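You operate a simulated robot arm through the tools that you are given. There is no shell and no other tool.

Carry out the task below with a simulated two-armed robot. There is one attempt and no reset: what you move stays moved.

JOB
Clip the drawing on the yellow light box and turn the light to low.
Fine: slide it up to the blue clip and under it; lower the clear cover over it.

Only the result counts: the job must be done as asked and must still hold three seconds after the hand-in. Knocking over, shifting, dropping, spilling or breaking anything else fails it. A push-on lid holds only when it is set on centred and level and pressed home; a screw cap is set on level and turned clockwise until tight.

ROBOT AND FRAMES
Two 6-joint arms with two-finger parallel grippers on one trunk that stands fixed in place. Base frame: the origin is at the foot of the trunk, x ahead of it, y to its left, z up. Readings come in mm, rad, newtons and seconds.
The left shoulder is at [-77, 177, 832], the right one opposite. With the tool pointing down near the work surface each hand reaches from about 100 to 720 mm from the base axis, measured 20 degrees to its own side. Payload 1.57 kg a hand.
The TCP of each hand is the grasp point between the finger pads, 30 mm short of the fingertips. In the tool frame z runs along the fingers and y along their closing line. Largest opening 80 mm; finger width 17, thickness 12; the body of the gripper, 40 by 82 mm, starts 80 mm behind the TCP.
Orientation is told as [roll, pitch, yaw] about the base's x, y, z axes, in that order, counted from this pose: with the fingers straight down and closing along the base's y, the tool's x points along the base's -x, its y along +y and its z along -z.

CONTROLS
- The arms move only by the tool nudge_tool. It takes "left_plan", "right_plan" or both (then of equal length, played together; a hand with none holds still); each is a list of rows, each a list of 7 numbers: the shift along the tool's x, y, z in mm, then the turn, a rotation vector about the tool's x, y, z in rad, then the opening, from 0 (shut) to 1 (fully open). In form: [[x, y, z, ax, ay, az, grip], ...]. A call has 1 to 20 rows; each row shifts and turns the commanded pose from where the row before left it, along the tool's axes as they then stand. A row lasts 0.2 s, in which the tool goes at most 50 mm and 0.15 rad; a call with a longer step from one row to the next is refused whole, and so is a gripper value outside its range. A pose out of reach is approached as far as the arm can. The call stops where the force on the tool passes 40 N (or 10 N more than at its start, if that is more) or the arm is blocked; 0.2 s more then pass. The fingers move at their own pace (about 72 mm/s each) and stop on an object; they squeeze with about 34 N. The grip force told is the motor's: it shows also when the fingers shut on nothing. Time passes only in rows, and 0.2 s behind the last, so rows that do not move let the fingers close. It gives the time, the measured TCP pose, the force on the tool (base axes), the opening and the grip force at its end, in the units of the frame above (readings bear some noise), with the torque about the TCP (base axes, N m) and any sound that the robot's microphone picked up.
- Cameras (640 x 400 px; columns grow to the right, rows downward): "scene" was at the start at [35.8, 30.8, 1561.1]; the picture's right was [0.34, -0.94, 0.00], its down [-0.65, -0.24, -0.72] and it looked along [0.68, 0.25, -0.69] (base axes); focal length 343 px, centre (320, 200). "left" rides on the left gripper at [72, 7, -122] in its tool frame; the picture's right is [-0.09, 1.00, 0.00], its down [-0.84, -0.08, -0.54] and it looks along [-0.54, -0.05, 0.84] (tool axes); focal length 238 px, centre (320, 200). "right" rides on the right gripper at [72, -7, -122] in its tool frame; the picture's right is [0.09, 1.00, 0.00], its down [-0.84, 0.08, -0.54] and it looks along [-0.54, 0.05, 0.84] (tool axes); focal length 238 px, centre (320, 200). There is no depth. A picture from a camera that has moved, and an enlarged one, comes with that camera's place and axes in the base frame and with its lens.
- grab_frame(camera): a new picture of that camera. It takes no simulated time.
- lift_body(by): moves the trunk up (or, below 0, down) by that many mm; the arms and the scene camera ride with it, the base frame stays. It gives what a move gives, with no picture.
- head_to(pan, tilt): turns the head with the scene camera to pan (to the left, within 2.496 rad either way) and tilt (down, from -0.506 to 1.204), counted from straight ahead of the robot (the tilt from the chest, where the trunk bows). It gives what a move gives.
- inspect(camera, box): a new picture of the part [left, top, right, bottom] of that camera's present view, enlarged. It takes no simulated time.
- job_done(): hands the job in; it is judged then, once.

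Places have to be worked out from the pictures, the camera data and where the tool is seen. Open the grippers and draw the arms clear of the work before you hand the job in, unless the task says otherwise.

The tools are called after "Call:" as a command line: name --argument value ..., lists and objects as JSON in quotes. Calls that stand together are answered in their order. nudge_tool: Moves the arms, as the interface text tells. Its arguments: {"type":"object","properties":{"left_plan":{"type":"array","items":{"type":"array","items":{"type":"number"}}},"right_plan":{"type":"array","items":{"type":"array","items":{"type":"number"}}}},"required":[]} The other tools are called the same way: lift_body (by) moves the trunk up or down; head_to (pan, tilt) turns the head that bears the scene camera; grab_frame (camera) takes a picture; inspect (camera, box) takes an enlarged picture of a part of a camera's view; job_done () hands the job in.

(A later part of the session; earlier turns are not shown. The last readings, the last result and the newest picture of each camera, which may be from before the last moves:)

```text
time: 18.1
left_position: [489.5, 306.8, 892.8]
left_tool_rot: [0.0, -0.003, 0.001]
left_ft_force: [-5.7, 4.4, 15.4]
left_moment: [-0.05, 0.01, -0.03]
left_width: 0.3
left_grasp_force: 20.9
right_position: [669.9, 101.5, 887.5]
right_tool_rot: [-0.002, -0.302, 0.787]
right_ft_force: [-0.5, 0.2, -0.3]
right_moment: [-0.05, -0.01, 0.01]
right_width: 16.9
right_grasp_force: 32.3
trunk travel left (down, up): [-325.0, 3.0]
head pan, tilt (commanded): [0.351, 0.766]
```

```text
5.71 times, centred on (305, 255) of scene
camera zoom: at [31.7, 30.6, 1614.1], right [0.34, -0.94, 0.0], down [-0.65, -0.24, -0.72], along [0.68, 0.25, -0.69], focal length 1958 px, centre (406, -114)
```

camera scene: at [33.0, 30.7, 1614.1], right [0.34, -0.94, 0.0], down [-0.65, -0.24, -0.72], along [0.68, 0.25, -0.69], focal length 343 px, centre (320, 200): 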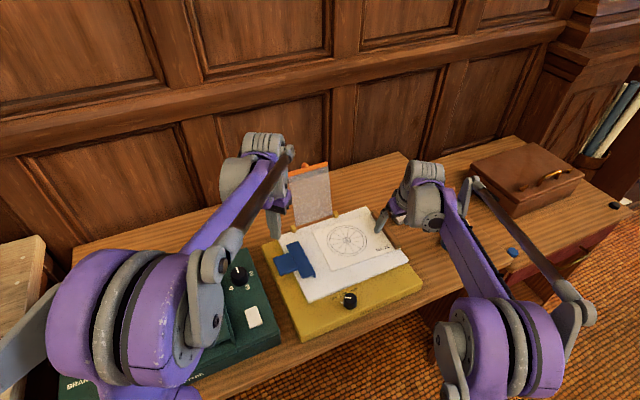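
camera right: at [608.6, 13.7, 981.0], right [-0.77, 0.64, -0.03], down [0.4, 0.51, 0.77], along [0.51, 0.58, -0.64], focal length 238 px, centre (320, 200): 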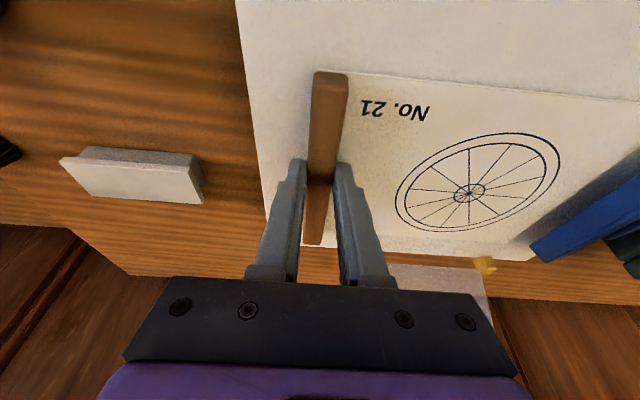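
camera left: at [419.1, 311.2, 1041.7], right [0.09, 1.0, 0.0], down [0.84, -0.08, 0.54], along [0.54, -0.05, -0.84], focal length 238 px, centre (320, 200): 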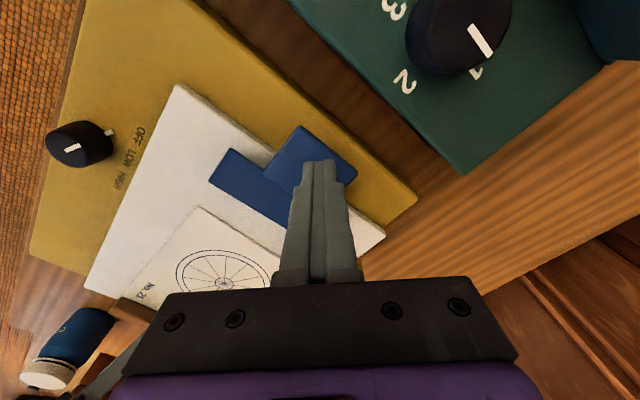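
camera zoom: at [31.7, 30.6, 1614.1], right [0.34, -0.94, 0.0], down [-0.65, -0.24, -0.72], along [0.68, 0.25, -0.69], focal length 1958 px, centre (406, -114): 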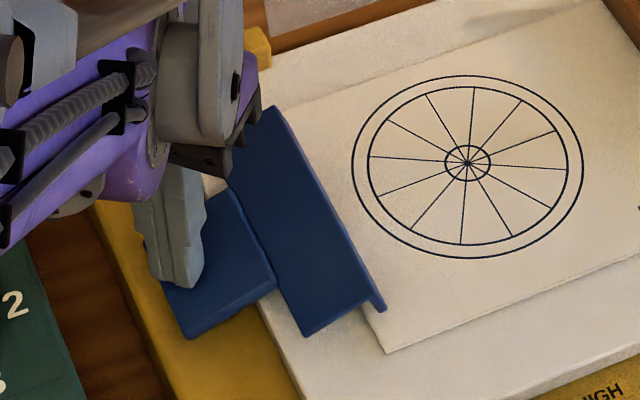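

The edge is going under the lip with no resistance on the right hand. I slide the remaining 12 mm.

Call:
nudge_tool --right_plan '[[0, 3, 0, 0, 0, 0, 0], [0, 3, 0, 0, 0, 0, 0], [0, 3, 0, 0, 0, 0, 0], [0, 3, 0, 0, 0, 0, 0], [0, 0, 0, 0, 0, 0, 0]]'

Call:
inspect --camera "scene" --box '[260, 220, 350, 290]'

Call:
inspect --camera "scene" --box '[260, 200, 420, 310]'

Call:
grab_frame --camera "right"

```text
time: 19.3
left_position: [489.7, 307.4, 891.5]
left_tool_rot: [-0.001, -0.001, 0.0]
left_ft_force: [-4.5, 3.7, 14.9]
left_moment: [-0.03, 0.06, 0.02]
left_width: 0.0
left_grasp_force: 21.4
right_position: [662.6, 109.9, 885.9]
right_tool_rot: [-0.002, -0.301, 0.784]
right_ft_force: [-0.3, -0.3, -0.4]
right_moment: [-0.03, 0.02, 0.0]
right_width: 17.1
right_grasp_force: 32.1
trunk travel left (down, up): [-325.0, 3.0]
head pan, tilt (commanded): [0.351, 0.766]
```

```text
5.71 times, centred on (305, 255) of scene
camera zoom: at [31.7, 30.6, 1614.1], right [0.34, -0.94, 0.0], down [-0.65, -0.24, -0.72], along [0.68, 0.25, -0.69], focal length 1958 px, centre (406, -114)
```

zoom: 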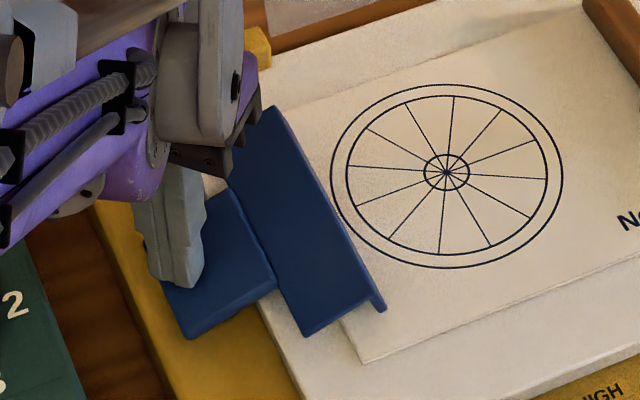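

```text
3.64 times, centred on (340, 255) of scene
camera zoom: at [31.7, 30.6, 1614.1], right [0.34, -0.94, 0.0], down [-0.65, -0.24, -0.72], along [0.68, 0.25, -0.69], focal length 1246 px, centre (247, 0)
```

zoom: 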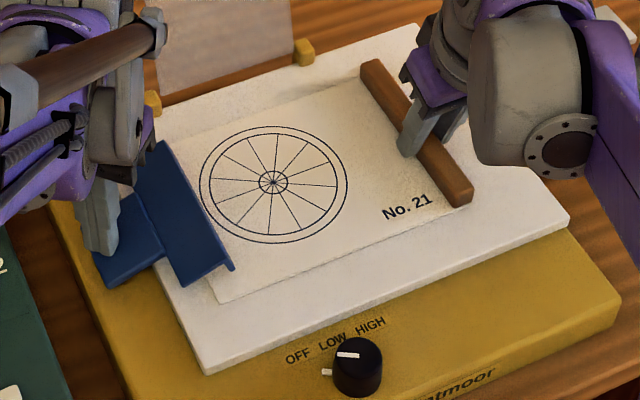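

```text
taken
camera right: at [591.9, 31.1, 980.4], right [-0.77, 0.64, -0.03], down [0.4, 0.51, 0.77], along [0.51, 0.58, -0.64], focal length 238 px, centre (320, 200)
```

right: 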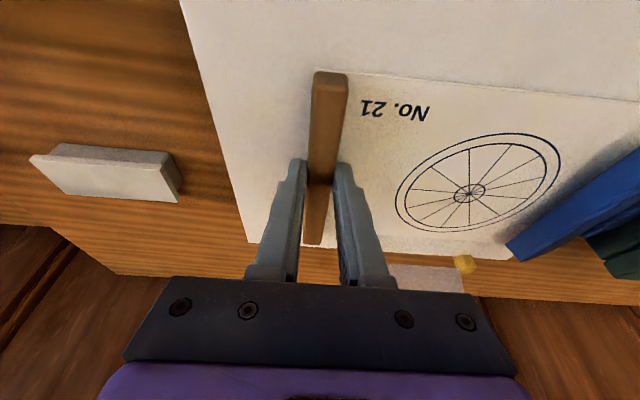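

The drawing's left edge now sits about 16 mm past the lip, square and centred to the jaw. I let the lever up slowly while the right hand keeps holding.

Call:
nudge_tool --left_plan '[[0, 0, -2, 0, 0, 0, 0], [0, 0, -2, 0, 0, 0, 0], [0, 0, -2, 0, 0, 0, 0], [0, 0, -2, 0, 0, 0, 0], [0, 0, -3, 0, 0, 0, 0], [0, 0, -5, 0, 0, 0, 0], [0, 0, -15, 0, 0, 0, 0], [0, 0, -30, 0, 0, 0, 0], [0, 0, 0, 0, 0, 0, 0]]'

Call:
inspect --camera "scene" --box '[260, 220, 350, 290]'

Call:
inspect --camera "right" --box '[460, 120, 640, 270]'

```text
time: 21.3
left_position: [489.6, 306.0, 952.7]
left_tool_rot: [0.0, 0.0, 0.001]
left_ft_force: [0.1, 0.2, -0.6]
left_moment: [0.01, -0.03, -0.01]
left_width: 0.1
left_grasp_force: 21.3
right_position: [662.1, 110.1, 885.6]
right_tool_rot: [0.0, -0.299, 0.786]
right_ft_force: [-2.9, 0.6, 6.5]
right_moment: [0.04, 0.08, 0.07]
right_width: 17.1
right_grasp_force: 31.6
trunk travel left (down, up): [-325.0, 3.0]
head pan, tilt (commanded): [0.351, 0.766]
```

```text
5.71 times, centred on (305, 255) of scene
camera zoom: at [32.4, 30.9, 1614.1], right [0.34, -0.94, 0.0], down [-0.65, -0.24, -0.72], along [0.68, 0.25, -0.69], focal length 1958 px, centre (406, -114)
```

zoom: 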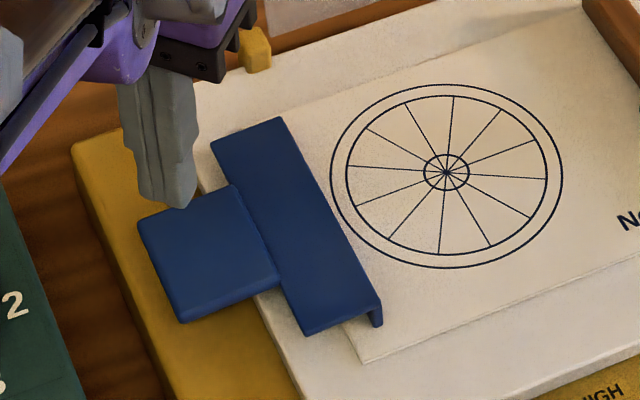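

```text
2.67 times, centred on (550, 195) of right
camera zoom: at [592.3, 31.3, 980.2], right [-0.77, 0.64, -0.03], down [0.4, 0.51, 0.77], along [0.51, 0.58, -0.64], focal length 636 px, centre (-293, 213)
```

zoom: 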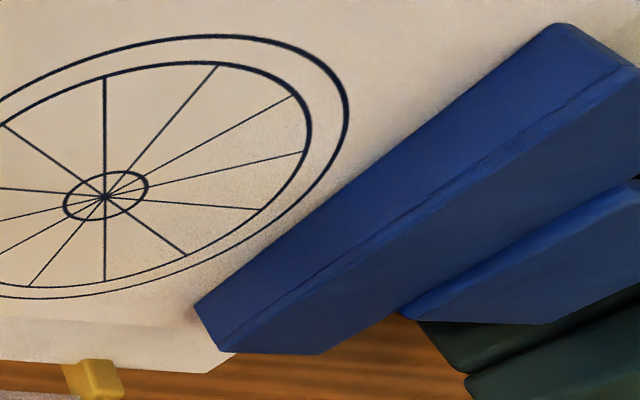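

The clip has closed down on the drawing. I open the right fingers to release the bar, let it settle, and draw the hand straight back along its fingers.

Call:
nudge_tool --right_plan '[[0, 0, 0, 0, 0, 0, 0.3], [0, 0, 0, 0, 0, 0, 0.5], [0, 0, 0, 0, 0, 0, 0.6], [0, 0, 0, 0, 0, 0, 0.6], [0, 0, -5, 0, 0, 0, 0.6], [0, 0, -15, 0, 0, 0, 0.6], [0, 0, -30, 0, 0, 0, 0.6], [0, 0, -40, 0, 0, 0, 0.6], [0, 0, 0, 0, 0, 0, 0.6]]'

Call:
grab_frame --camera "right"

Call:
inspect --camera "scene" --box '[260, 200, 420, 310]'

```text
time: 23.3
left_position: [492.2, 305.2, 951.7]
left_tool_rot: [0.001, -0.001, -0.002]
left_ft_force: [1.0, -0.1, 0.5]
left_moment: [-0.02, 0.02, -0.01]
left_width: 0.0
left_grasp_force: 21.4
right_position: [645.8, 90.5, 970.8]
right_tool_rot: [0.0, -0.3, 0.785]
right_ft_force: [0.2, 0.2, -0.4]
right_moment: [0.0, 0.0, 0.01]
right_width: 48.1
right_grasp_force: 0.0
trunk travel left (down, up): [-325.0, 3.0]
head pan, tilt (commanded): [0.351, 0.766]
```

```text
taken
camera right: at [575.3, 12.0, 1065.4], right [-0.77, 0.64, -0.03], down [0.4, 0.51, 0.77], along [0.51, 0.58, -0.64], focal length 238 px, centre (320, 200)
```

right: 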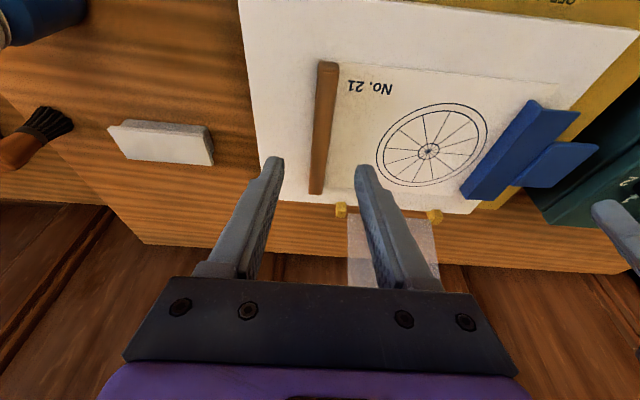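

```text
3.64 times, centred on (340, 255) of scene
camera zoom: at [34.1, 31.0, 1614.0], right [0.34, -0.94, 0.0], down [-0.65, -0.24, -0.72], along [0.68, 0.25, -0.69], focal length 1246 px, centre (247, 0)
```

zoom: 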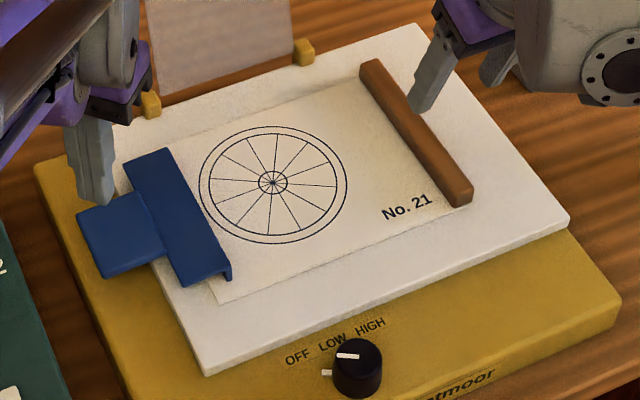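

The drawing is held by the clip, square on the panel. Next the knob (about (467,108), top z≈863): I bring the right hand above it, upright, and turn it to a yaw that clears the pointer nub.

Call:
nudge_tool --right_plan '[[22.4, 27.8, -4.8, 0, 0, 0, 1], [22.4, 27.8, -4.8, 0, 0, 0, 1], [22.4, 27.8, -4.8, 0, 0, 0, 1], [22.4, 27.8, -4.8, 0, 0, 0, 1], [22.4, 27.8, -4.8, 0, 0, 0, 1], [0, 0, 0, 0, 0.15, 0, 1], [0, 0, 0, 0, 0.15, 0, 1], [0, 0, 0, 0, 0, -0.131, 1], [0, 0, 0, 0, 0, -0.131, 1], [0, 0, 0, 0, 0, -0.131, 1], [0, 0, 0, 0, 0, -0.131, 1], [0, 0, 0, 0, 0, 0, 1]]'

Call:
grab_frame --camera "right"

Call:
grab_frame --camera "scene"

```text
time: 25.9
left_position: [491.5, 306.0, 952.6]
left_tool_rot: [-0.001, 0.001, -0.001]
left_ft_force: [0.0, -0.1, 0.1]
left_moment: [0.0, 0.0, -0.02]
left_width: 0.1
left_grasp_force: 21.6
right_position: [464.3, 108.7, 960.3]
right_tool_rot: [0.0, 0.001, 1.312]
right_ft_force: [-0.1, -0.4, 0.0]
right_moment: [0.01, 0.01, -0.02]
right_width: 80.1
right_grasp_force: 0.1
trunk travel left (down, up): [-325.0, 3.0]
head pan, tilt (commanded): [0.351, 0.766]
```

```text
taken
camera right: at [452.9, 38.0, 1082.5], right [-0.99, 0.17, 0.0], down [0.14, 0.83, 0.54], along [0.09, 0.53, -0.84], focal length 238 px, centre (320, 200)
```

right: 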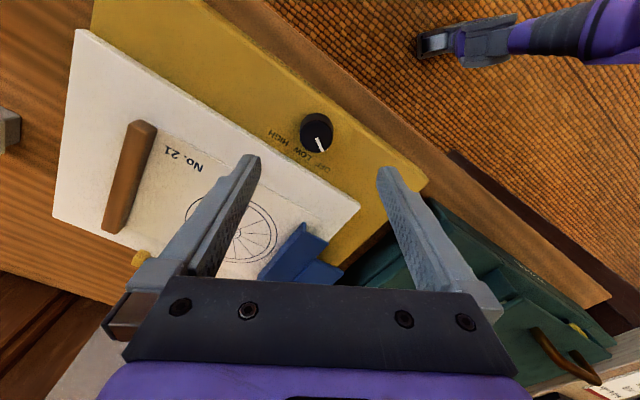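

```text
taken
camera scene: at [33.6, 30.8, 1614.1], right [0.34, -0.94, 0.0], down [-0.65, -0.24, -0.72], along [0.68, 0.25, -0.69], focal length 343 px, centre (320, 200)
```

scene: 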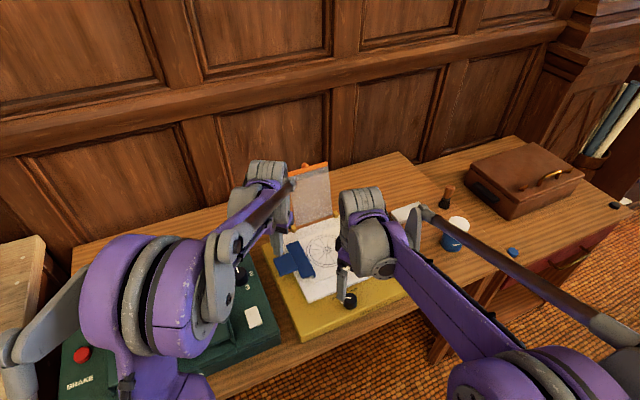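

I zoom on the knob from the right camera to fix its centre and pointer angle.

Call:
inspect --camera "right" --box '[255, 90, 375, 180]'

```text
4.44 times, centred on (315, 135) of right
camera zoom: at [452.9, 38.0, 1082.5], right [-0.99, 0.17, 0.0], down [0.14, 0.83, 0.54], along [0.09, 0.53, -0.84], focal length 1059 px, centre (342, 489)
```

zoom: 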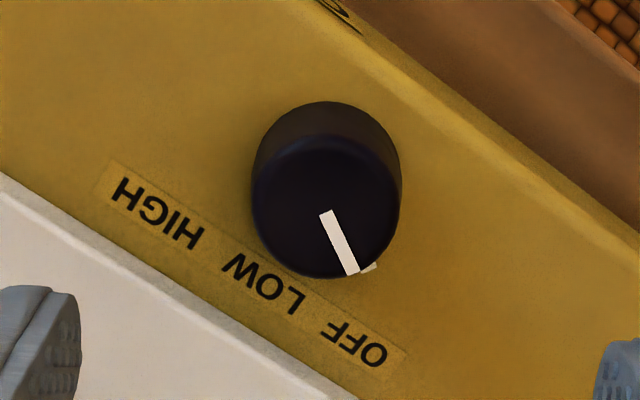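

The knob centre is at about (467.8,106.7), 31 mm wide, with its pointer 60° left of "up" (OFF); LOW lies straight up, so a 60° clockwise turn is needed. I centre over it, lower to z≈881 and close.

Call:
nudge_tool --right_plan '[[1.0, -3.9, 0, 0, 0, 0, 1], [0, 0, 25, 0, 0, 0, 1], [0, 0, 25, 0, 0, 0, 1], [0, 0, 15, 0, 0, 0, 1], [0, 0, 9, 0, 0, 0, 1], [0, 0, 5, 0, 0, 0, 1], [0, 0, 0, 0, 0, 0, 1]]'

Call:
grab_frame --camera "right"

Call:
inspect --camera "scene" --box '[310, 260, 390, 330]'

```text
time: 27.5
left_position: [491.0, 304.8, 952.5]
left_tool_rot: [0.0, 0.002, 0.0]
left_ft_force: [0.5, 0.3, 0.2]
left_moment: [0.0, -0.02, 0.05]
left_width: 0.0
left_grasp_force: 21.0
right_position: [469.4, 107.1, 881.5]
right_tool_rot: [-0.002, -0.001, 1.308]
right_ft_force: [0.1, 0.6, 0.2]
right_moment: [0.02, -0.01, -0.02]
right_width: 79.8
right_grasp_force: 0.1
trunk travel left (down, up): [-325.0, 3.0]
head pan, tilt (commanded): [0.351, 0.766]
```

```text
taken
camera right: at [456.8, 35.1, 1003.7], right [-0.99, 0.17, 0.0], down [0.14, 0.83, 0.54], along [0.09, 0.53, -0.84], focal length 238 px, centre (320, 200)
```

right: 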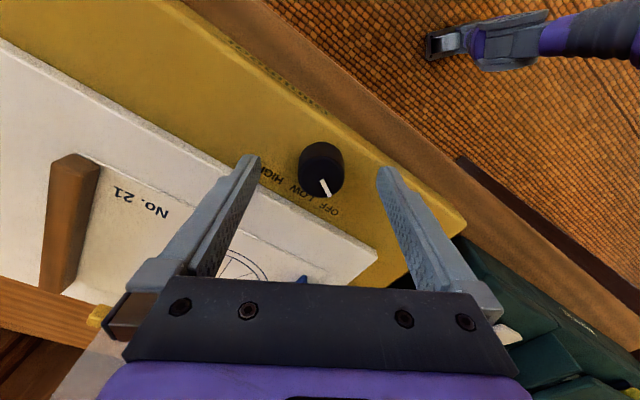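

```text
5.71 times, centred on (350, 295) of scene
camera zoom: at [33.5, 30.8, 1614.0], right [0.34, -0.94, 0.0], down [-0.65, -0.24, -0.72], along [0.68, 0.25, -0.69], focal length 1958 px, centre (149, -343)
```

zoom: 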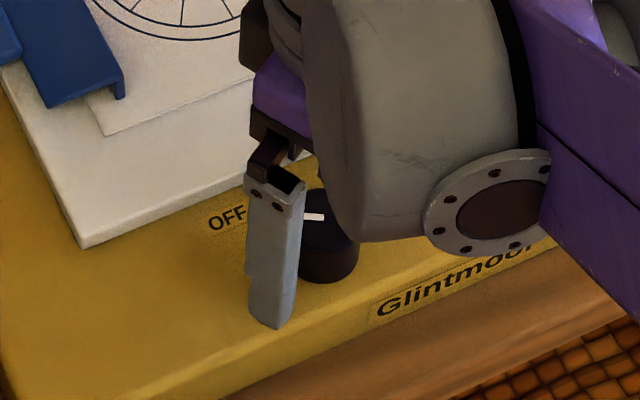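

The knob sits centred between the fingers. I close on it.

Call:
nudge_tool --right_plan '[[0, 0, 0, 0, 0, 0, 0.5], [0, 0, 0, 0, 0, 0, 0.3], [0, 0, 0, 0, 0, 0, 0.1], [0, 0, 0, 0, 0, 0, 0], [0, 0, 0, 0, 0, 0, 0]]'

Call:
inspect --camera "right" --box '[255, 110, 385, 220]'

```text
time: 28.7
left_position: [490.8, 306.0, 952.1]
left_tool_rot: [-0.001, 0.0, 0.0]
left_ft_force: [-0.7, 0.0, 0.2]
left_moment: [0.03, 0.01, -0.02]
left_width: 0.0
left_grasp_force: 21.2
right_position: [468.7, 106.7, 881.7]
right_tool_rot: [0.0, 0.0, 1.309]
right_ft_force: [-9.4, 1.6, -4.6]
right_moment: [0.09, 0.34, 0.01]
right_width: 31.1
right_grasp_force: 40.2
trunk travel left (down, up): [-325.0, 3.0]
head pan, tilt (commanded): [0.351, 0.766]
```

```text
3.64 times, centred on (320, 165) of right
camera zoom: at [456.0, 35.4, 1003.8], right [-0.99, 0.17, 0.0], down [0.14, 0.83, 0.54], along [0.09, 0.53, -0.84], focal length 867 px, centre (320, 327)
```

zoom: 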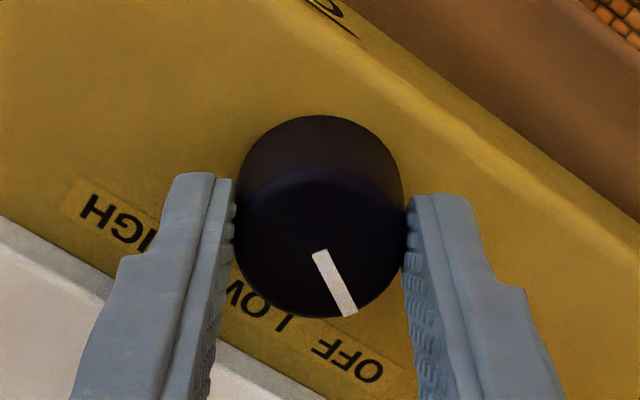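

Gripped at 31 mm, with a 9 N sideways load from slight off-centring. I ease the hand 0.7 mm that way before turning.

Call:
nudge_tool --right_plan '[[0, 0.7, 0, 0, 0, 0, 0], [0, 0, 0, 0, 0, 0, 0]]'

```text
time: 29.3
left_position: [490.4, 305.9, 953.3]
left_tool_rot: [-0.001, 0.0, 0.001]
left_ft_force: [0.5, 0.0, 0.3]
left_moment: [0.03, -0.02, -0.01]
left_width: 0.0
left_grasp_force: 21.5
right_position: [467.9, 106.4, 882.9]
right_tool_rot: [-0.002, 0.0, 1.309]
right_ft_force: [-5.6, -0.4, -4.1]
right_moment: [0.01, 0.18, 0.0]
right_width: 31.3
right_grasp_force: 40.6
trunk travel left (down, up): [-325.0, 3.0]
head pan, tilt (commanded): [0.351, 0.766]
```

The load fell to 5.6 N; another 0.9 mm should zero it. Then I turn the knob clockwise by 0.45 rad and check.

Call:
nudge_tool --right_plan '[[0, 0.9, 0, 0, 0, 0, 0], [0, 0, 0, 0, 0, 0.09, 0], [0, 0, 0, 0, 0, 0.09, 0], [0, 0, 0, 0, 0, 0.09, 0], [0, 0, 0, 0, 0, 0.09, 0], [0, 0, 0, 0, 0, 0.09, 0], [0, 0, 0, 0, 0, 0, 0]]'

Call:
inspect --camera "right" --box '[255, 110, 385, 220]'

```text
time: 30.9
left_position: [491.3, 306.1, 952.2]
left_tool_rot: [0.0, 0.001, -0.001]
left_ft_force: [0.3, -0.3, -0.8]
left_moment: [0.01, 0.01, 0.01]
left_width: 0.0
left_grasp_force: 21.5
right_position: [468.6, 106.2, 882.5]
right_tool_rot: [-0.001, -0.002, 0.859]
right_ft_force: [7.8, 0.5, 11.3]
right_moment: [-0.18, -0.24, -0.02]
right_width: 31.2
right_grasp_force: 40.8
trunk travel left (down, up): [-325.0, 3.0]
head pan, tilt (commanded): [0.351, 0.766]
```

```text
3.64 times, centred on (320, 165) of right
camera zoom: at [425.1, 48.2, 1003.7], right [-0.81, 0.58, 0.0], down [0.49, 0.68, 0.54], along [0.32, 0.44, -0.84], focal length 867 px, centre (320, 327)
```

zoom: 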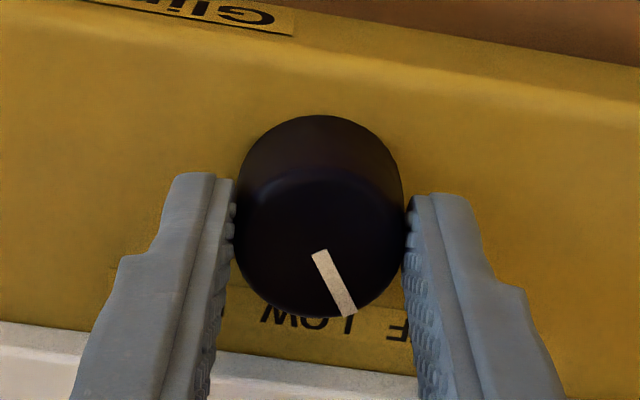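

The knob turns with the hand (pointer fixed relative to the fingers). I ease the side load and turn the remaining 0.6 rad.

Call:
nudge_tool --right_plan '[[-0.5, -0.6, -0.6, 0, 0, 0, 0], [0, 0, 0, 0, 0, 0.1, 0], [0, 0, 0, 0, 0, 0.1, 0], [0, 0, 0, 0, 0, 0.1, 0], [0, 0, 0, 0, 0, 0.1, 0], [0, 0, 0, 0, 0, 0.1, 0], [0, 0, 0, 0, 0, 0.09, 0], [0, 0, 0, 0, 0, 0, 0]]'

Call:
inspect --camera "right" --box '[255, 110, 385, 220]'

Call:
grab_frame --camera "right"

```text
time: 32.7
left_position: [490.9, 305.9, 952.2]
left_tool_rot: [0.001, -0.002, -0.001]
left_ft_force: [0.1, 0.2, 0.0]
left_moment: [-0.01, 0.04, -0.03]
left_width: 0.0
left_grasp_force: 20.8
right_position: [467.9, 106.6, 882.0]
right_tool_rot: [0.0, 0.001, 0.269]
right_ft_force: [-11.5, 0.6, -12.8]
right_moment: [0.03, 0.32, 0.02]
right_width: 31.1
right_grasp_force: 40.0
trunk travel left (down, up): [-325.0, 3.0]
head pan, tilt (commanded): [0.351, 0.766]
```

```text
3.64 times, centred on (320, 165) of right
camera zoom: at [399.4, 82.5, 1004.0], right [-0.35, 0.94, 0.0], down [0.79, 0.3, 0.54], along [0.51, 0.19, -0.84], focal length 867 px, centre (320, 327)
```

zoom: 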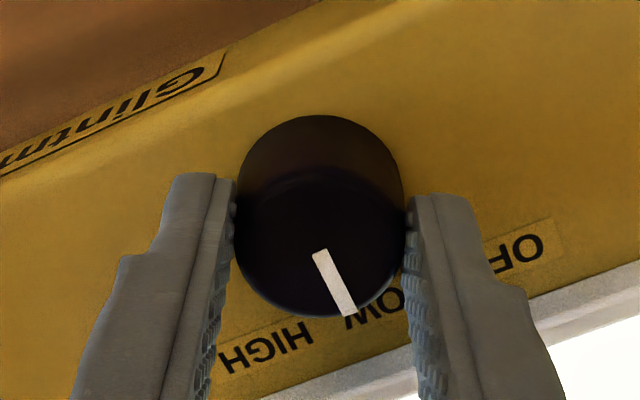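

```text
taken
camera right: at [399.4, 82.5, 1004.0], right [-0.35, 0.94, 0.0], down [0.79, 0.3, 0.54], along [0.51, 0.19, -0.84], focal length 238 px, centre (320, 200)
```

right: 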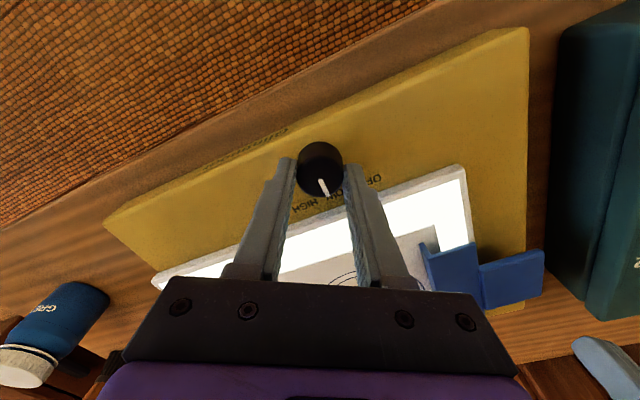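

The pointer is at base angle ≈45°, straight at LOW, and the panel now glows. I open the fingers and rise clear.

Call:
nudge_tool --right_plan '[[0, 0, 0, 0, 0, 0, 0.6], [0, 0, 0, 0, 0, 0, 0.8], [0, 0, 0, 0, 0, 0, 0.8], [0, 0, -15, 0, 0, 0, 0.8], [0, 0, -30, 0, 0, 0, 0.8], [0, 0, -40, 0, 0, 0, 0.8], [0, 0, 0, 0, 0, 0, 0.8]]'

Call:
inspect --camera "right" --box '[240, 80, 400, 220]'

Call:
inspect --camera "scene" --box '[250, 150, 430, 340]'

```text
time: 34.3
left_position: [491.0, 306.0, 951.2]
left_tool_rot: [0.001, 0.001, 0.0]
left_ft_force: [-0.1, 0.8, -0.3]
left_moment: [0.0, 0.02, -0.01]
left_width: 0.1
left_grasp_force: 21.1
right_position: [468.1, 105.9, 966.3]
right_tool_rot: [0.0, -0.002, 0.267]
right_ft_force: [0.2, 0.2, -0.7]
right_moment: [-0.03, -0.01, -0.03]
right_width: 64.0
right_grasp_force: 0.0
trunk travel left (down, up): [-325.0, 3.0]
head pan, tilt (commanded): [0.351, 0.766]
```

```text
2.86 times, centred on (320, 150) of right
camera zoom: at [400.1, 81.6, 1088.2], right [-0.35, 0.94, 0.0], down [0.79, 0.3, 0.54], along [0.51, 0.19, -0.84], focal length 681 px, centre (320, 343)
```

zoom: 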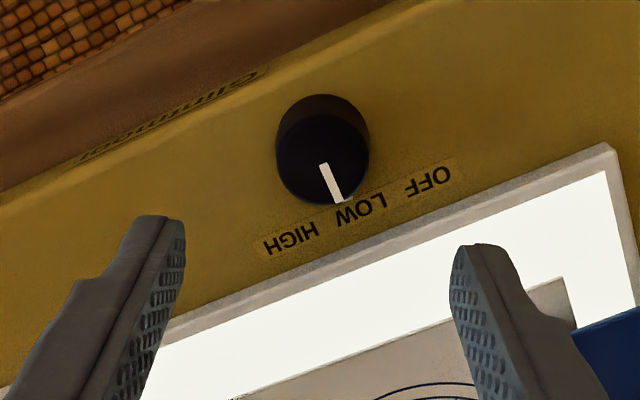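

```text
2.11 times, centred on (340, 245) of scene
camera zoom: at [33.9, 31.0, 1614.0], right [0.34, -0.94, 0.0], down [-0.65, -0.24, -0.72], along [0.68, 0.25, -0.69], focal length 722 px, centre (278, 105)
```

zoom: 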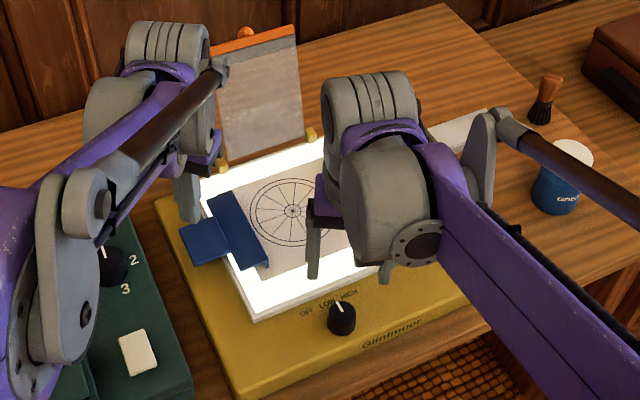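

I check the pointer angle at high zoom from the scene camera.

Call:
inspect --camera "scene" --box '[325, 275, 375, 315]'

```text
10.00 times, centred on (350, 295) of scene
camera zoom: at [33.9, 31.0, 1614.0], right [0.34, -0.94, 0.0], down [-0.65, -0.24, -0.72], along [0.68, 0.25, -0.69], focal length 3427 px, centre (20, -750)
```

zoom: 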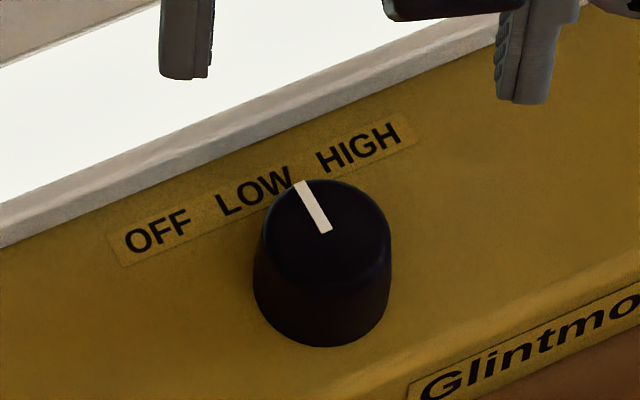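

The pointer reads about 42–45°, i.e. at LOW. Now I move the right hand out of the way to the right, and raise, turn and tilt the left hand (fingers open) to look at the raised cover's orange edge and ball.

Call:
nudge_tool --left_plan '[[0, 0, -37.3, 0, 0, 0, 0.5], [0, 0, -37.3, 0, 0, 0, 0.7], [0, 0, -37.3, 0, 0, 0, 1], [0, 0, -37.3, 0, 0, 0, 1], [0, 0, 0, 0, 0, -0.131, 1], [0, 0, 0, 0, 0, -0.131, 1], [-6.0, -40, 0, 0, 0, 0, 1], [-6, -40, 0, 0, 0, -0.131, 1], [0, 0, 0, 0, 0, -0.131, 1], [0, 0, 0, 0, 0, -0.131, 1], [0, 0, 0, 0, 0, -0.13, 1], [0, 0, 0, 0, -0.15, 0, 1], [0, 0, 0, 0, -0.15, 0, 1], [0, 0, 0, 0, -0.15, 0, 1], [0, 0, 0, 0, -0.15, 0, 1]]' --right_plan '[[16.1, -33.6, -16.7, 0, 0, 0, 0.8], [16.1, -33.6, -16.7, 0, 0, 0, 0.8], [16.1, -33.6, -16.7, 0, 0, 0, 0.8], [16.1, -33.6, -16.7, 0, 0, 0, 0.8], [16.1, -33.6, -16.7, 0, 0, 0, 0.8], [16.1, -33.6, -16.7, 0, 0, 0, 0.8], [0, 0, 0, 0, 0, 0, 0.8], [0, 0, 0, 0, 0, 0, 0.8], [0, 0, 0, 0, 0, 0, 0.8], [0, 0, 0, 0, 0, 0, 0.8], [0, 0, 0, 0, 0, 0, 0.8], [0, 0, 0, 0, 0, 0, 0.8], [0, 0, 0, 0, 0, 0, 0.8], [0, 0, 0, 0, 0, 0, 0.8], [0, 0, 0, 0, 0, 0, 0.8]]'

Call:
grab_frame --camera "left"

Call:
grab_frame --camera "scene"

```text
time: 37.5
left_position: [522.9, 231.6, 1103.4]
left_tool_rot: [-0.001, -0.602, 0.786]
left_ft_force: [0.4, -0.1, 0.6]
left_moment: [-0.01, 0.01, 0.02]
left_width: 80.1
left_grasp_force: 0.1
right_position: [427.3, -110.7, 1068.4]
right_tool_rot: [-0.002, -0.001, 0.269]
right_ft_force: [-0.1, 0.3, -0.1]
right_moment: [-0.05, 0.05, 0.02]
right_width: 63.8
right_grasp_force: 0.1
trunk travel left (down, up): [-325.0, 3.0]
head pan, tilt (commanded): [0.351, 0.766]
```

```text
taken
camera left: at [428.4, 144.9, 1162.8], right [-0.65, 0.76, 0.05], down [0.32, 0.22, 0.92], along [0.69, 0.62, -0.39], focal length 238 px, centre (320, 200)
```

left: 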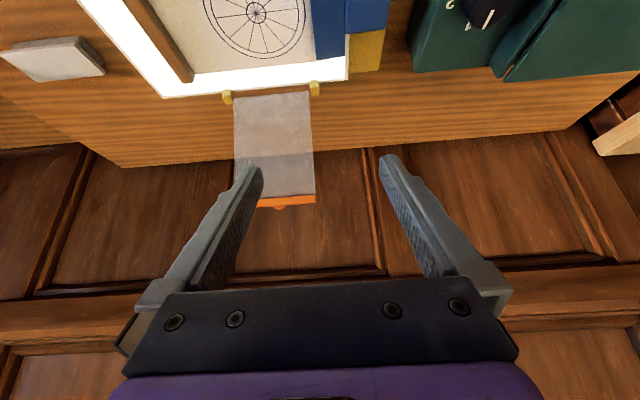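

```text
taken
camera scene: at [33.0, 30.5, 1614.0], right [0.34, -0.94, 0.0], down [-0.65, -0.24, -0.72], along [0.68, 0.25, -0.69], focal length 343 px, centre (320, 200)
```

scene: 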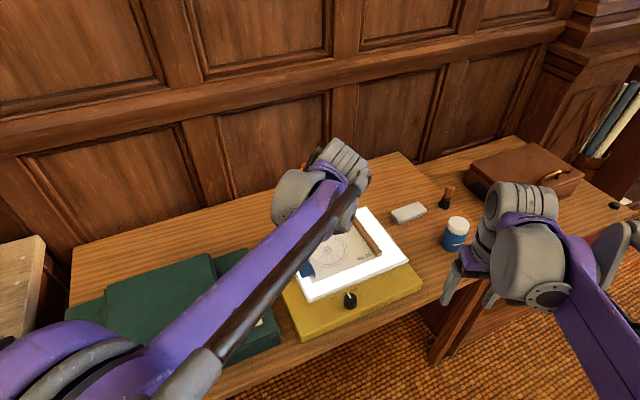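

The cover is well visible from here. I zoom in on its edge and hinges to fix the geometry.

Call:
inspect --camera "left" --box '[210, 70, 340, 220]'

Call:
inspect --camera "left" --box '[250, 180, 320, 220]'

```text
2.67 times, centred on (275, 145) of left
camera zoom: at [428.4, 144.9, 1162.8], right [-0.65, 0.76, 0.05], down [0.32, 0.22, 0.92], along [0.69, 0.62, -0.39], focal length 636 px, centre (440, 347)
```

zoom: 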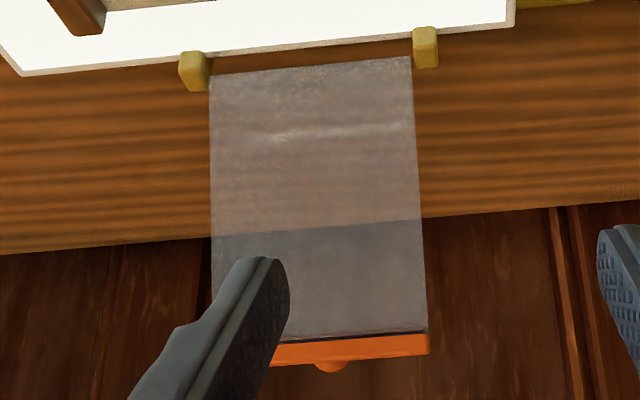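

```text
9.14 times, centred on (285, 200) of left
camera zoom: at [428.4, 144.9, 1162.8], right [-0.65, 0.76, 0.05], down [0.32, 0.22, 0.92], along [0.69, 0.62, -0.39], focal length 2179 px, centre (640, 200)
```

zoom: 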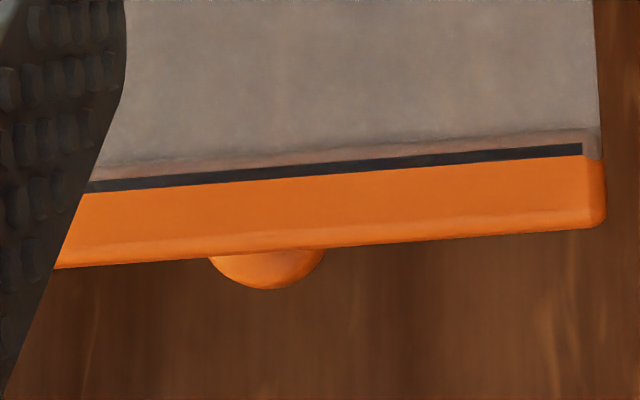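

The ball handle is on the outer (back) face near the free edge: centre about r=281, b=746, z=1019 (box axes), 20 mm in size; hinge axis near b≈680, z≈858, cover leaning back about 16°. I bring the left hand in front of it, aligned along the approach line, for a close look.

Call:
nudge_tool --left_plan '[[-33.3, -18.8, 12.2, 0, 0, 0, 1], [-33.3, -18.8, 12.2, 0, 0, 0, 1], [-33.3, -18.8, 12.2, 0, 0, 0, 1], [-33.3, -18.8, 12.2, 0, 0, 0, 1], [0, 0, 0, 0, 0, 0, 1]]'

Call:
grab_frame --camera "left"

Call:
grab_frame --camera "scene"

```text
time: 38.7
left_position: [673.0, 277.5, 1136.2]
left_tool_rot: [0.001, -0.6, 0.786]
left_ft_force: [0.1, -0.5, 1.0]
left_moment: [-0.01, -0.02, -0.04]
left_width: 80.3
left_grasp_force: 0.1
right_position: [427.8, -109.6, 1067.0]
right_tool_rot: [0.0, -0.001, 0.27]
right_ft_force: [0.4, 0.4, 0.2]
right_moment: [0.02, -0.03, 0.02]
right_width: 64.2
right_grasp_force: 0.1
trunk travel left (down, up): [-325.0, 3.0]
head pan, tilt (commanded): [0.351, 0.766]
```

```text
taken
camera left: at [578.4, 189.3, 1197.2], right [-0.65, 0.76, 0.05], down [0.33, 0.22, 0.92], along [0.69, 0.62, -0.39], focal length 238 px, centre (320, 200)
```

left: 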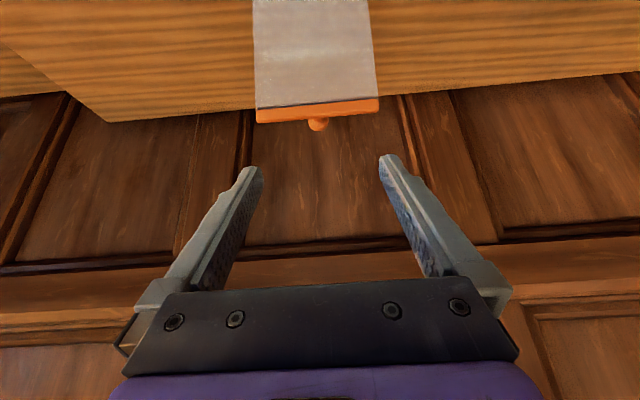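

```text
taken
camera scene: at [32.4, 30.6, 1614.0], right [0.34, -0.94, 0.0], down [-0.65, -0.24, -0.72], along [0.68, 0.25, -0.69], focal length 343 px, centre (320, 200)
```

scene: 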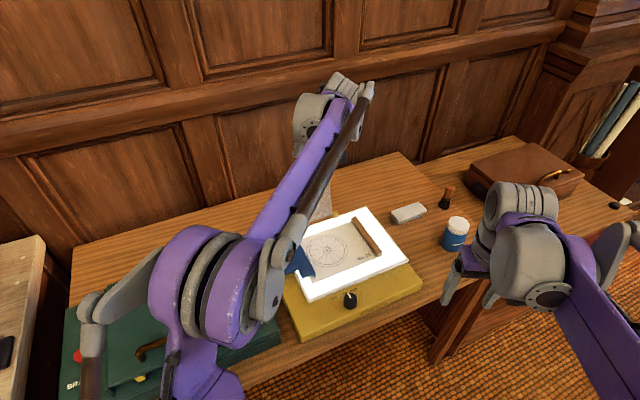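

I zoom on the ball and bar from here for the final alignment.

Call:
inspect --camera "left" --box '[245, 70, 395, 180]'

Call:
inspect --camera "left" --box '[290, 90, 350, 140]'

```text
3.64 times, centred on (320, 125) of left
camera zoom: at [578.4, 189.3, 1197.2], right [-0.65, 0.76, 0.05], down [0.33, 0.22, 0.92], along [0.69, 0.62, -0.39], focal length 867 px, centre (320, 473)
```

zoom: 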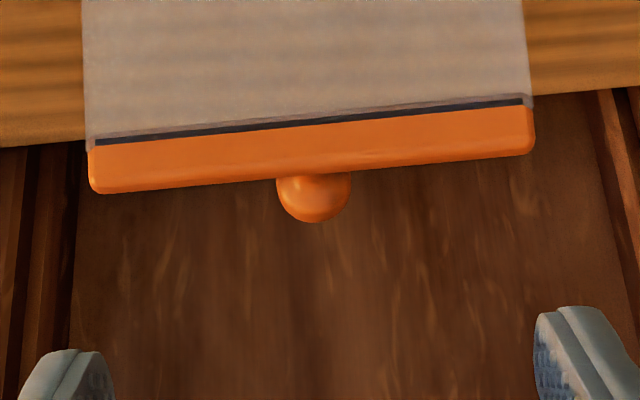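

```text
8.00 times, centred on (320, 115) of left
camera zoom: at [578.4, 189.3, 1197.2], right [-0.65, 0.76, 0.05], down [0.33, 0.22, 0.92], along [0.69, 0.62, -0.39], focal length 1907 px, centre (320, 880)
```

zoom: 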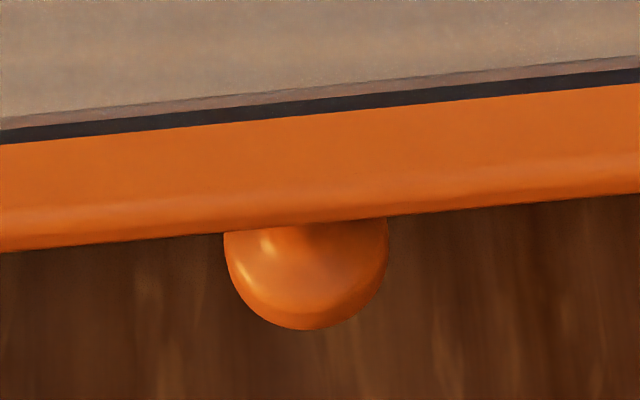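

The ball is confirmed at r≈281.7, b≈744, z≈1020, diameter 22 mm, nearly straight ahead along the fingers. I narrow the fingers to about 44 mm and advance 80 mm along them, then look.

Call:
nudge_tool --left_plan '[[0, -0.5, 20, 0, 0, 0, 0.7], [0.2, -0.5, 20, 0, 0, 0, 0.55], [0.2, -0.5, 20, 0, 0, 0, 0.55], [0.2, -0.5, 20, 0, 0, 0, 0.55], [0, 0, 0, 0, 0, 0, 0.55]]'

Call:
grab_frame --camera "left"

Call:
inspect --camera "left" --box '[260, 110, 380, 210]'

```text
time: 39.9
left_position: [705.9, 305.6, 1071.2]
left_tool_rot: [0.0, -0.603, 0.786]
left_ft_force: [0.5, -0.8, 0.3]
left_moment: [0.0, 0.04, -0.01]
left_width: 44.1
left_grasp_force: 0.1
right_position: [429.0, -110.2, 1067.3]
right_tool_rot: [0.0, 0.002, 0.27]
right_ft_force: [0.3, -0.5, 0.4]
right_moment: [-0.02, -0.02, 0.05]
right_width: 63.8
right_grasp_force: 0.1
trunk travel left (down, up): [-325.0, 3.0]
head pan, tilt (commanded): [0.351, 0.766]
```

```text
taken
camera left: at [611.6, 218.4, 1131.2], right [-0.65, 0.76, 0.05], down [0.33, 0.22, 0.92], along [0.69, 0.62, -0.39], focal length 238 px, centre (320, 200)
```

left: 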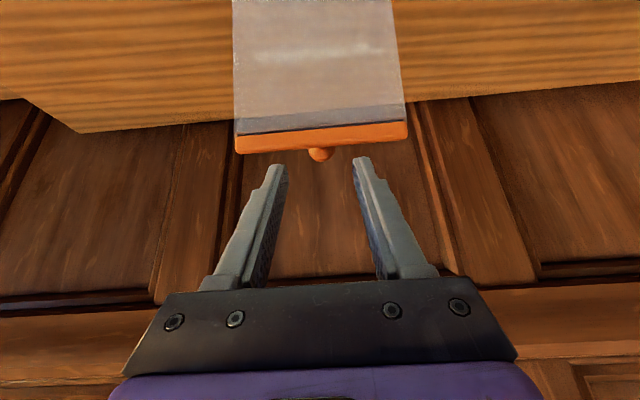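

```text
4.00 times, centred on (320, 160) of left
camera zoom: at [611.6, 218.4, 1131.2], right [-0.65, 0.76, 0.05], down [0.33, 0.22, 0.92], along [0.69, 0.62, -0.39], focal length 953 px, centre (320, 360)
```

zoom: 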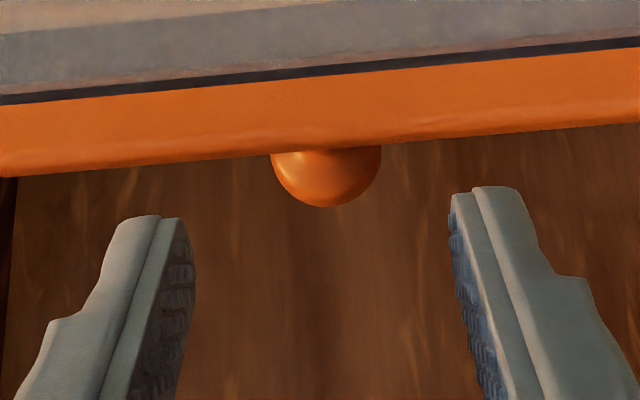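

The ball lies 2 mm to the +y side of the finger centre and at the right height. I correct that and advance the last 37 mm over the bar.

Call:
nudge_tool --left_plan '[[0, 2.2, 5, 0, 0, 0, 0.55], [-0.1, 0, 10, 0, 0, 0, 0.55], [-0.1, 0, 10, 0, 0, 0, 0.55], [-0.1, 0, 8, 0, 0, 0, 0.55], [-0.1, 0, 4, 0, 0, 0, 0.55], [0, 0, 0, 0, 0, 0, 0.55]]'

Call:
inspect --camera "left" --box '[260, 110, 380, 210]'

Call:
grab_frame --camera "scene"

```text
time: 41.3
left_position: [720.5, 322.4, 1041.0]
left_tool_rot: [0.001, -0.6, 0.786]
left_ft_force: [0.6, -0.2, 0.4]
left_moment: [0.01, 0.03, 0.01]
left_width: 44.1
left_grasp_force: 0.0
right_position: [427.4, -110.0, 1068.1]
right_tool_rot: [0.0, 0.0, 0.269]
right_ft_force: [-0.1, 0.4, 0.3]
right_moment: [-0.02, 0.0, 0.02]
right_width: 64.0
right_grasp_force: 0.0
trunk travel left (down, up): [-325.0, 3.0]
head pan, tilt (commanded): [0.351, 0.766]
```

```text
4.00 times, centred on (320, 160) of left
camera zoom: at [625.5, 235.6, 1100.7], right [-0.65, 0.76, 0.05], down [0.33, 0.22, 0.92], along [0.69, 0.62, -0.39], focal length 953 px, centre (320, 360)
```

zoom: 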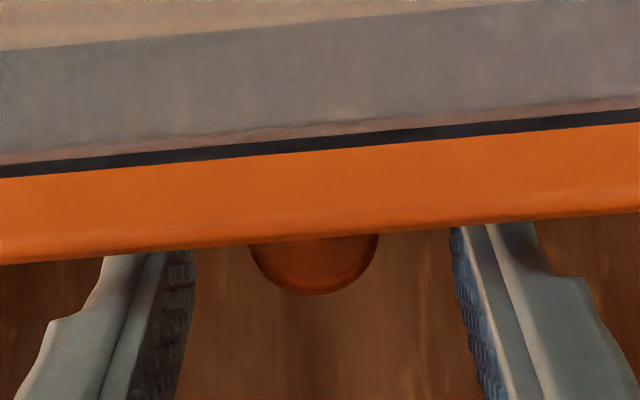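

```text
taken
camera scene: at [33.5, 30.8, 1614.0], right [0.34, -0.94, 0.0], down [-0.65, -0.24, -0.72], along [0.68, 0.25, -0.69], focal length 343 px, centre (320, 200)
```

scene: 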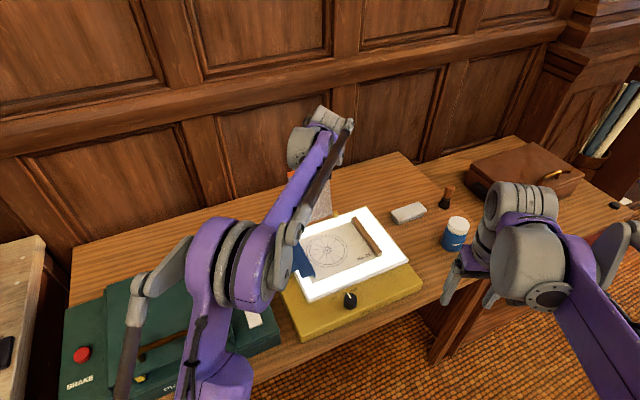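

The fingertips are now over the bar on either side of the ball, with no contact force. I close on the ball.

Call:
nudge_tool --left_plan '[[0, 0, 0, 0, 0, 0, 0.3], [0, 0, 0, 0, 0, 0, 0.2], [0, 0, 0, 0, 0, 0, 0], [0, 0, 0, 0, 0, 0, 0], [0, 0, 0, 0, 0, 0, 0]]'

Call:
inspect --camera "left" --box '[260, 110, 380, 210]'

```text
time: 42.5
left_position: [720.4, 320.9, 1039.5]
left_tool_rot: [0.0, -0.6, 0.786]
left_ft_force: [3.7, -2.6, 0.5]
left_moment: [-0.06, -0.07, -0.01]
left_width: 21.1
left_grasp_force: 34.5
right_position: [429.9, -110.6, 1068.1]
right_tool_rot: [0.0, 0.0, 0.268]
right_ft_force: [-0.2, 0.4, 0.0]
right_moment: [0.0, 0.02, -0.02]
right_width: 64.0
right_grasp_force: 0.0
trunk travel left (down, up): [-325.0, 3.0]
head pan, tilt (commanded): [0.351, 0.766]
```

```text
4.00 times, centred on (320, 160) of left
camera zoom: at [625.9, 235.0, 1100.7], right [-0.65, 0.76, 0.05], down [0.33, 0.22, 0.92], along [0.69, 0.62, -0.39], focal length 953 px, centre (320, 360)
```

zoom: 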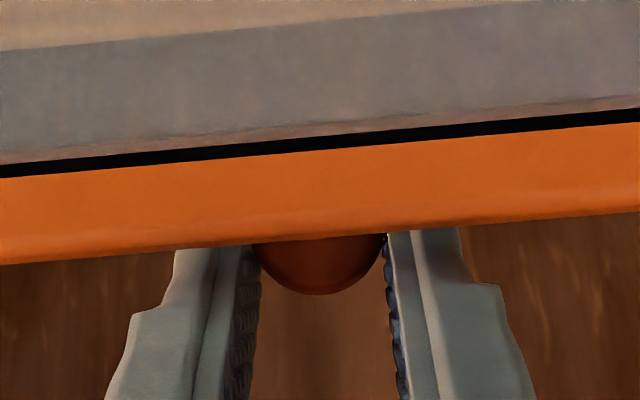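

The ball is held (21 mm, 34 N). I begin to swing the cover forward along the arc about the hinge, first 10°, and watch the forces.

Call:
nudge_tool --left_plan '[[0, -0.6, 0, 0, 0, 0, 0], [4.5, 0, -6.1, 0, 0, 0, 0], [4.5, 0, -6.1, 0, 0, 0, 0], [5.0, 0, -5.7, 0, 0, 0, 0], [5.0, 0, -5.7, 0, 0, 0, 0], [0, 0, 0, 0, 0, 0, 0]]'

Call:
grab_frame --camera "left"

```text
time: 43.9
left_position: [700.8, 303.7, 1049.4]
left_tool_rot: [0.0, -0.598, 0.785]
left_ft_force: [6.6, -1.8, -3.3]
left_moment: [0.46, -0.61, -0.03]
left_width: 21.0
left_grasp_force: 34.5
right_position: [428.8, -110.5, 1068.1]
right_tool_rot: [0.0, 0.0, 0.27]
right_ft_force: [0.3, 0.3, 0.6]
right_moment: [0.0, -0.02, -0.01]
right_width: 63.6
right_grasp_force: 0.2
trunk travel left (down, up): [-325.0, 3.0]
head pan, tilt (commanded): [0.351, 0.766]
```

```text
taken
camera left: at [606.5, 215.6, 1109.8], right [-0.65, 0.76, 0.05], down [0.33, 0.22, 0.92], along [0.69, 0.62, -0.39], focal length 238 px, centre (320, 200)
```

left: 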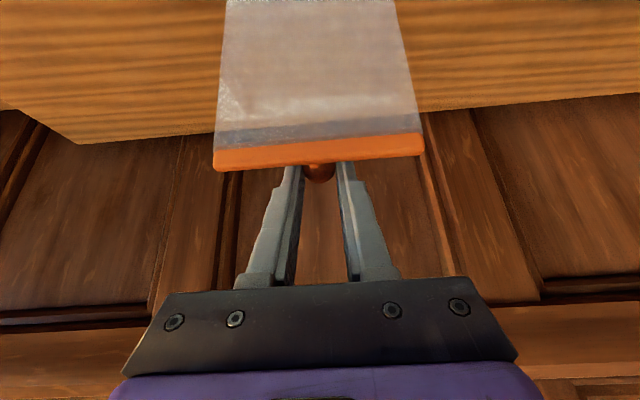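

The cover follows the hand with small forces (path matches the hinge within about 0.5 mm). I continue the arc to 30°, through the upright position.

Call:
nudge_tool --left_plan '[[5.5, -0.3, -5.2, 0, 0, 0, 0], [5.5, -0.3, -5.2, 0, 0, 0, 0], [6.0, 0, -4.75, 0, 0, 0, 0], [6.0, 0, -4.75, 0, 0, 0, 0], [6.3, 0, -4.2, 0, 0, 0, 0], [6.3, 0, -4.2, 0, 0, 0, 0], [6.7, 0, -3.6, 0, 0, 0, 0], [6.7, 0, -3.6, 0, 0, 0, 0], [0, 0, 0, 0, 0, 0, 0]]'

Call:
grab_frame --camera "left"

Call:
grab_frame --camera "scene"

```text
time: 45.9
left_position: [659.2, 260.0, 1050.6]
left_tool_rot: [0.0, -0.601, 0.784]
left_ft_force: [2.7, 4.0, 8.5]
left_moment: [0.83, -0.77, 0.03]
left_width: 20.8
left_grasp_force: 33.6
right_position: [427.3, -110.5, 1066.2]
right_tool_rot: [-0.001, 0.0, 0.269]
right_ft_force: [-0.5, -0.2, -0.4]
right_moment: [0.0, 0.03, -0.03]
right_width: 63.9
right_grasp_force: 0.1
trunk travel left (down, up): [-325.0, 3.0]
head pan, tilt (commanded): [0.351, 0.766]
```

```text
taken
camera left: at [563.5, 172.4, 1111.5], right [-0.65, 0.76, 0.05], down [0.33, 0.22, 0.92], along [0.69, 0.62, -0.39], focal length 238 px, centre (320, 200)
```

left: 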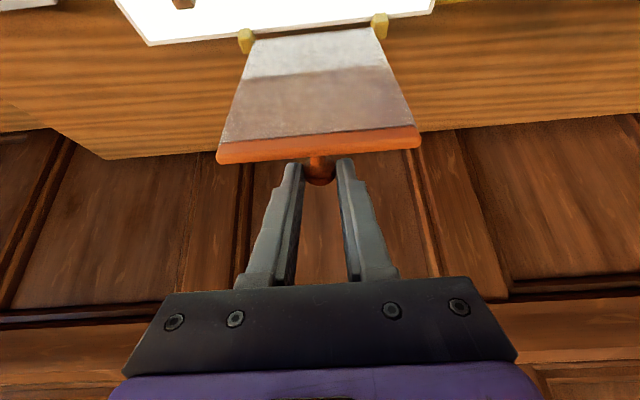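

```text
taken
camera scene: at [33.0, 30.9, 1614.1], right [0.34, -0.94, 0.0], down [-0.65, -0.24, -0.72], along [0.68, 0.25, -0.69], focal length 343 px, centre (320, 200)
```

scene: 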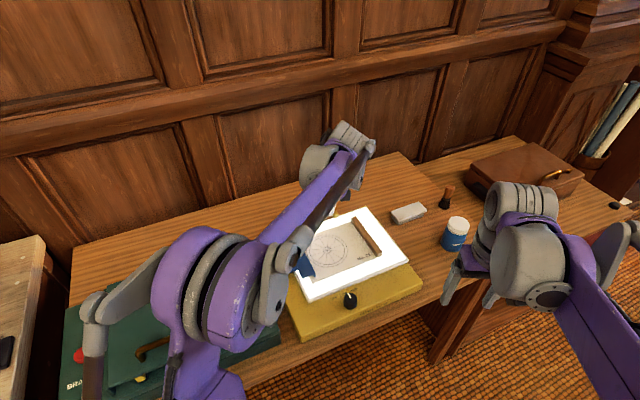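

Forces remain small (8 N, slightly inside the arc). I zoom to check that the ball has not slipped in the fingers.

Call:
inspect --camera "left" --box '[260, 110, 380, 210]'

```text
4.00 times, centred on (320, 160) of left
camera zoom: at [563.5, 172.4, 1111.5], right [-0.65, 0.76, 0.05], down [0.33, 0.22, 0.92], along [0.69, 0.62, -0.39], focal length 953 px, centre (320, 360)
```

zoom: 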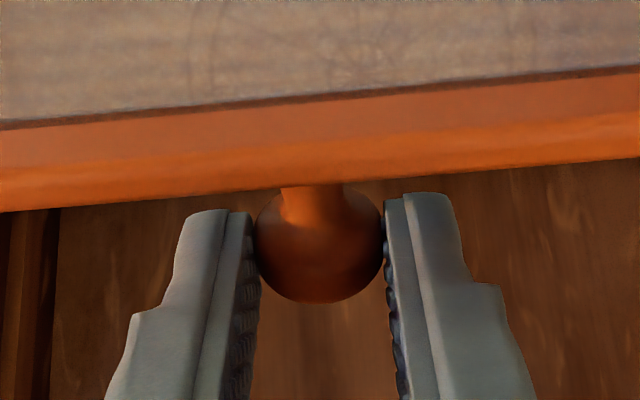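

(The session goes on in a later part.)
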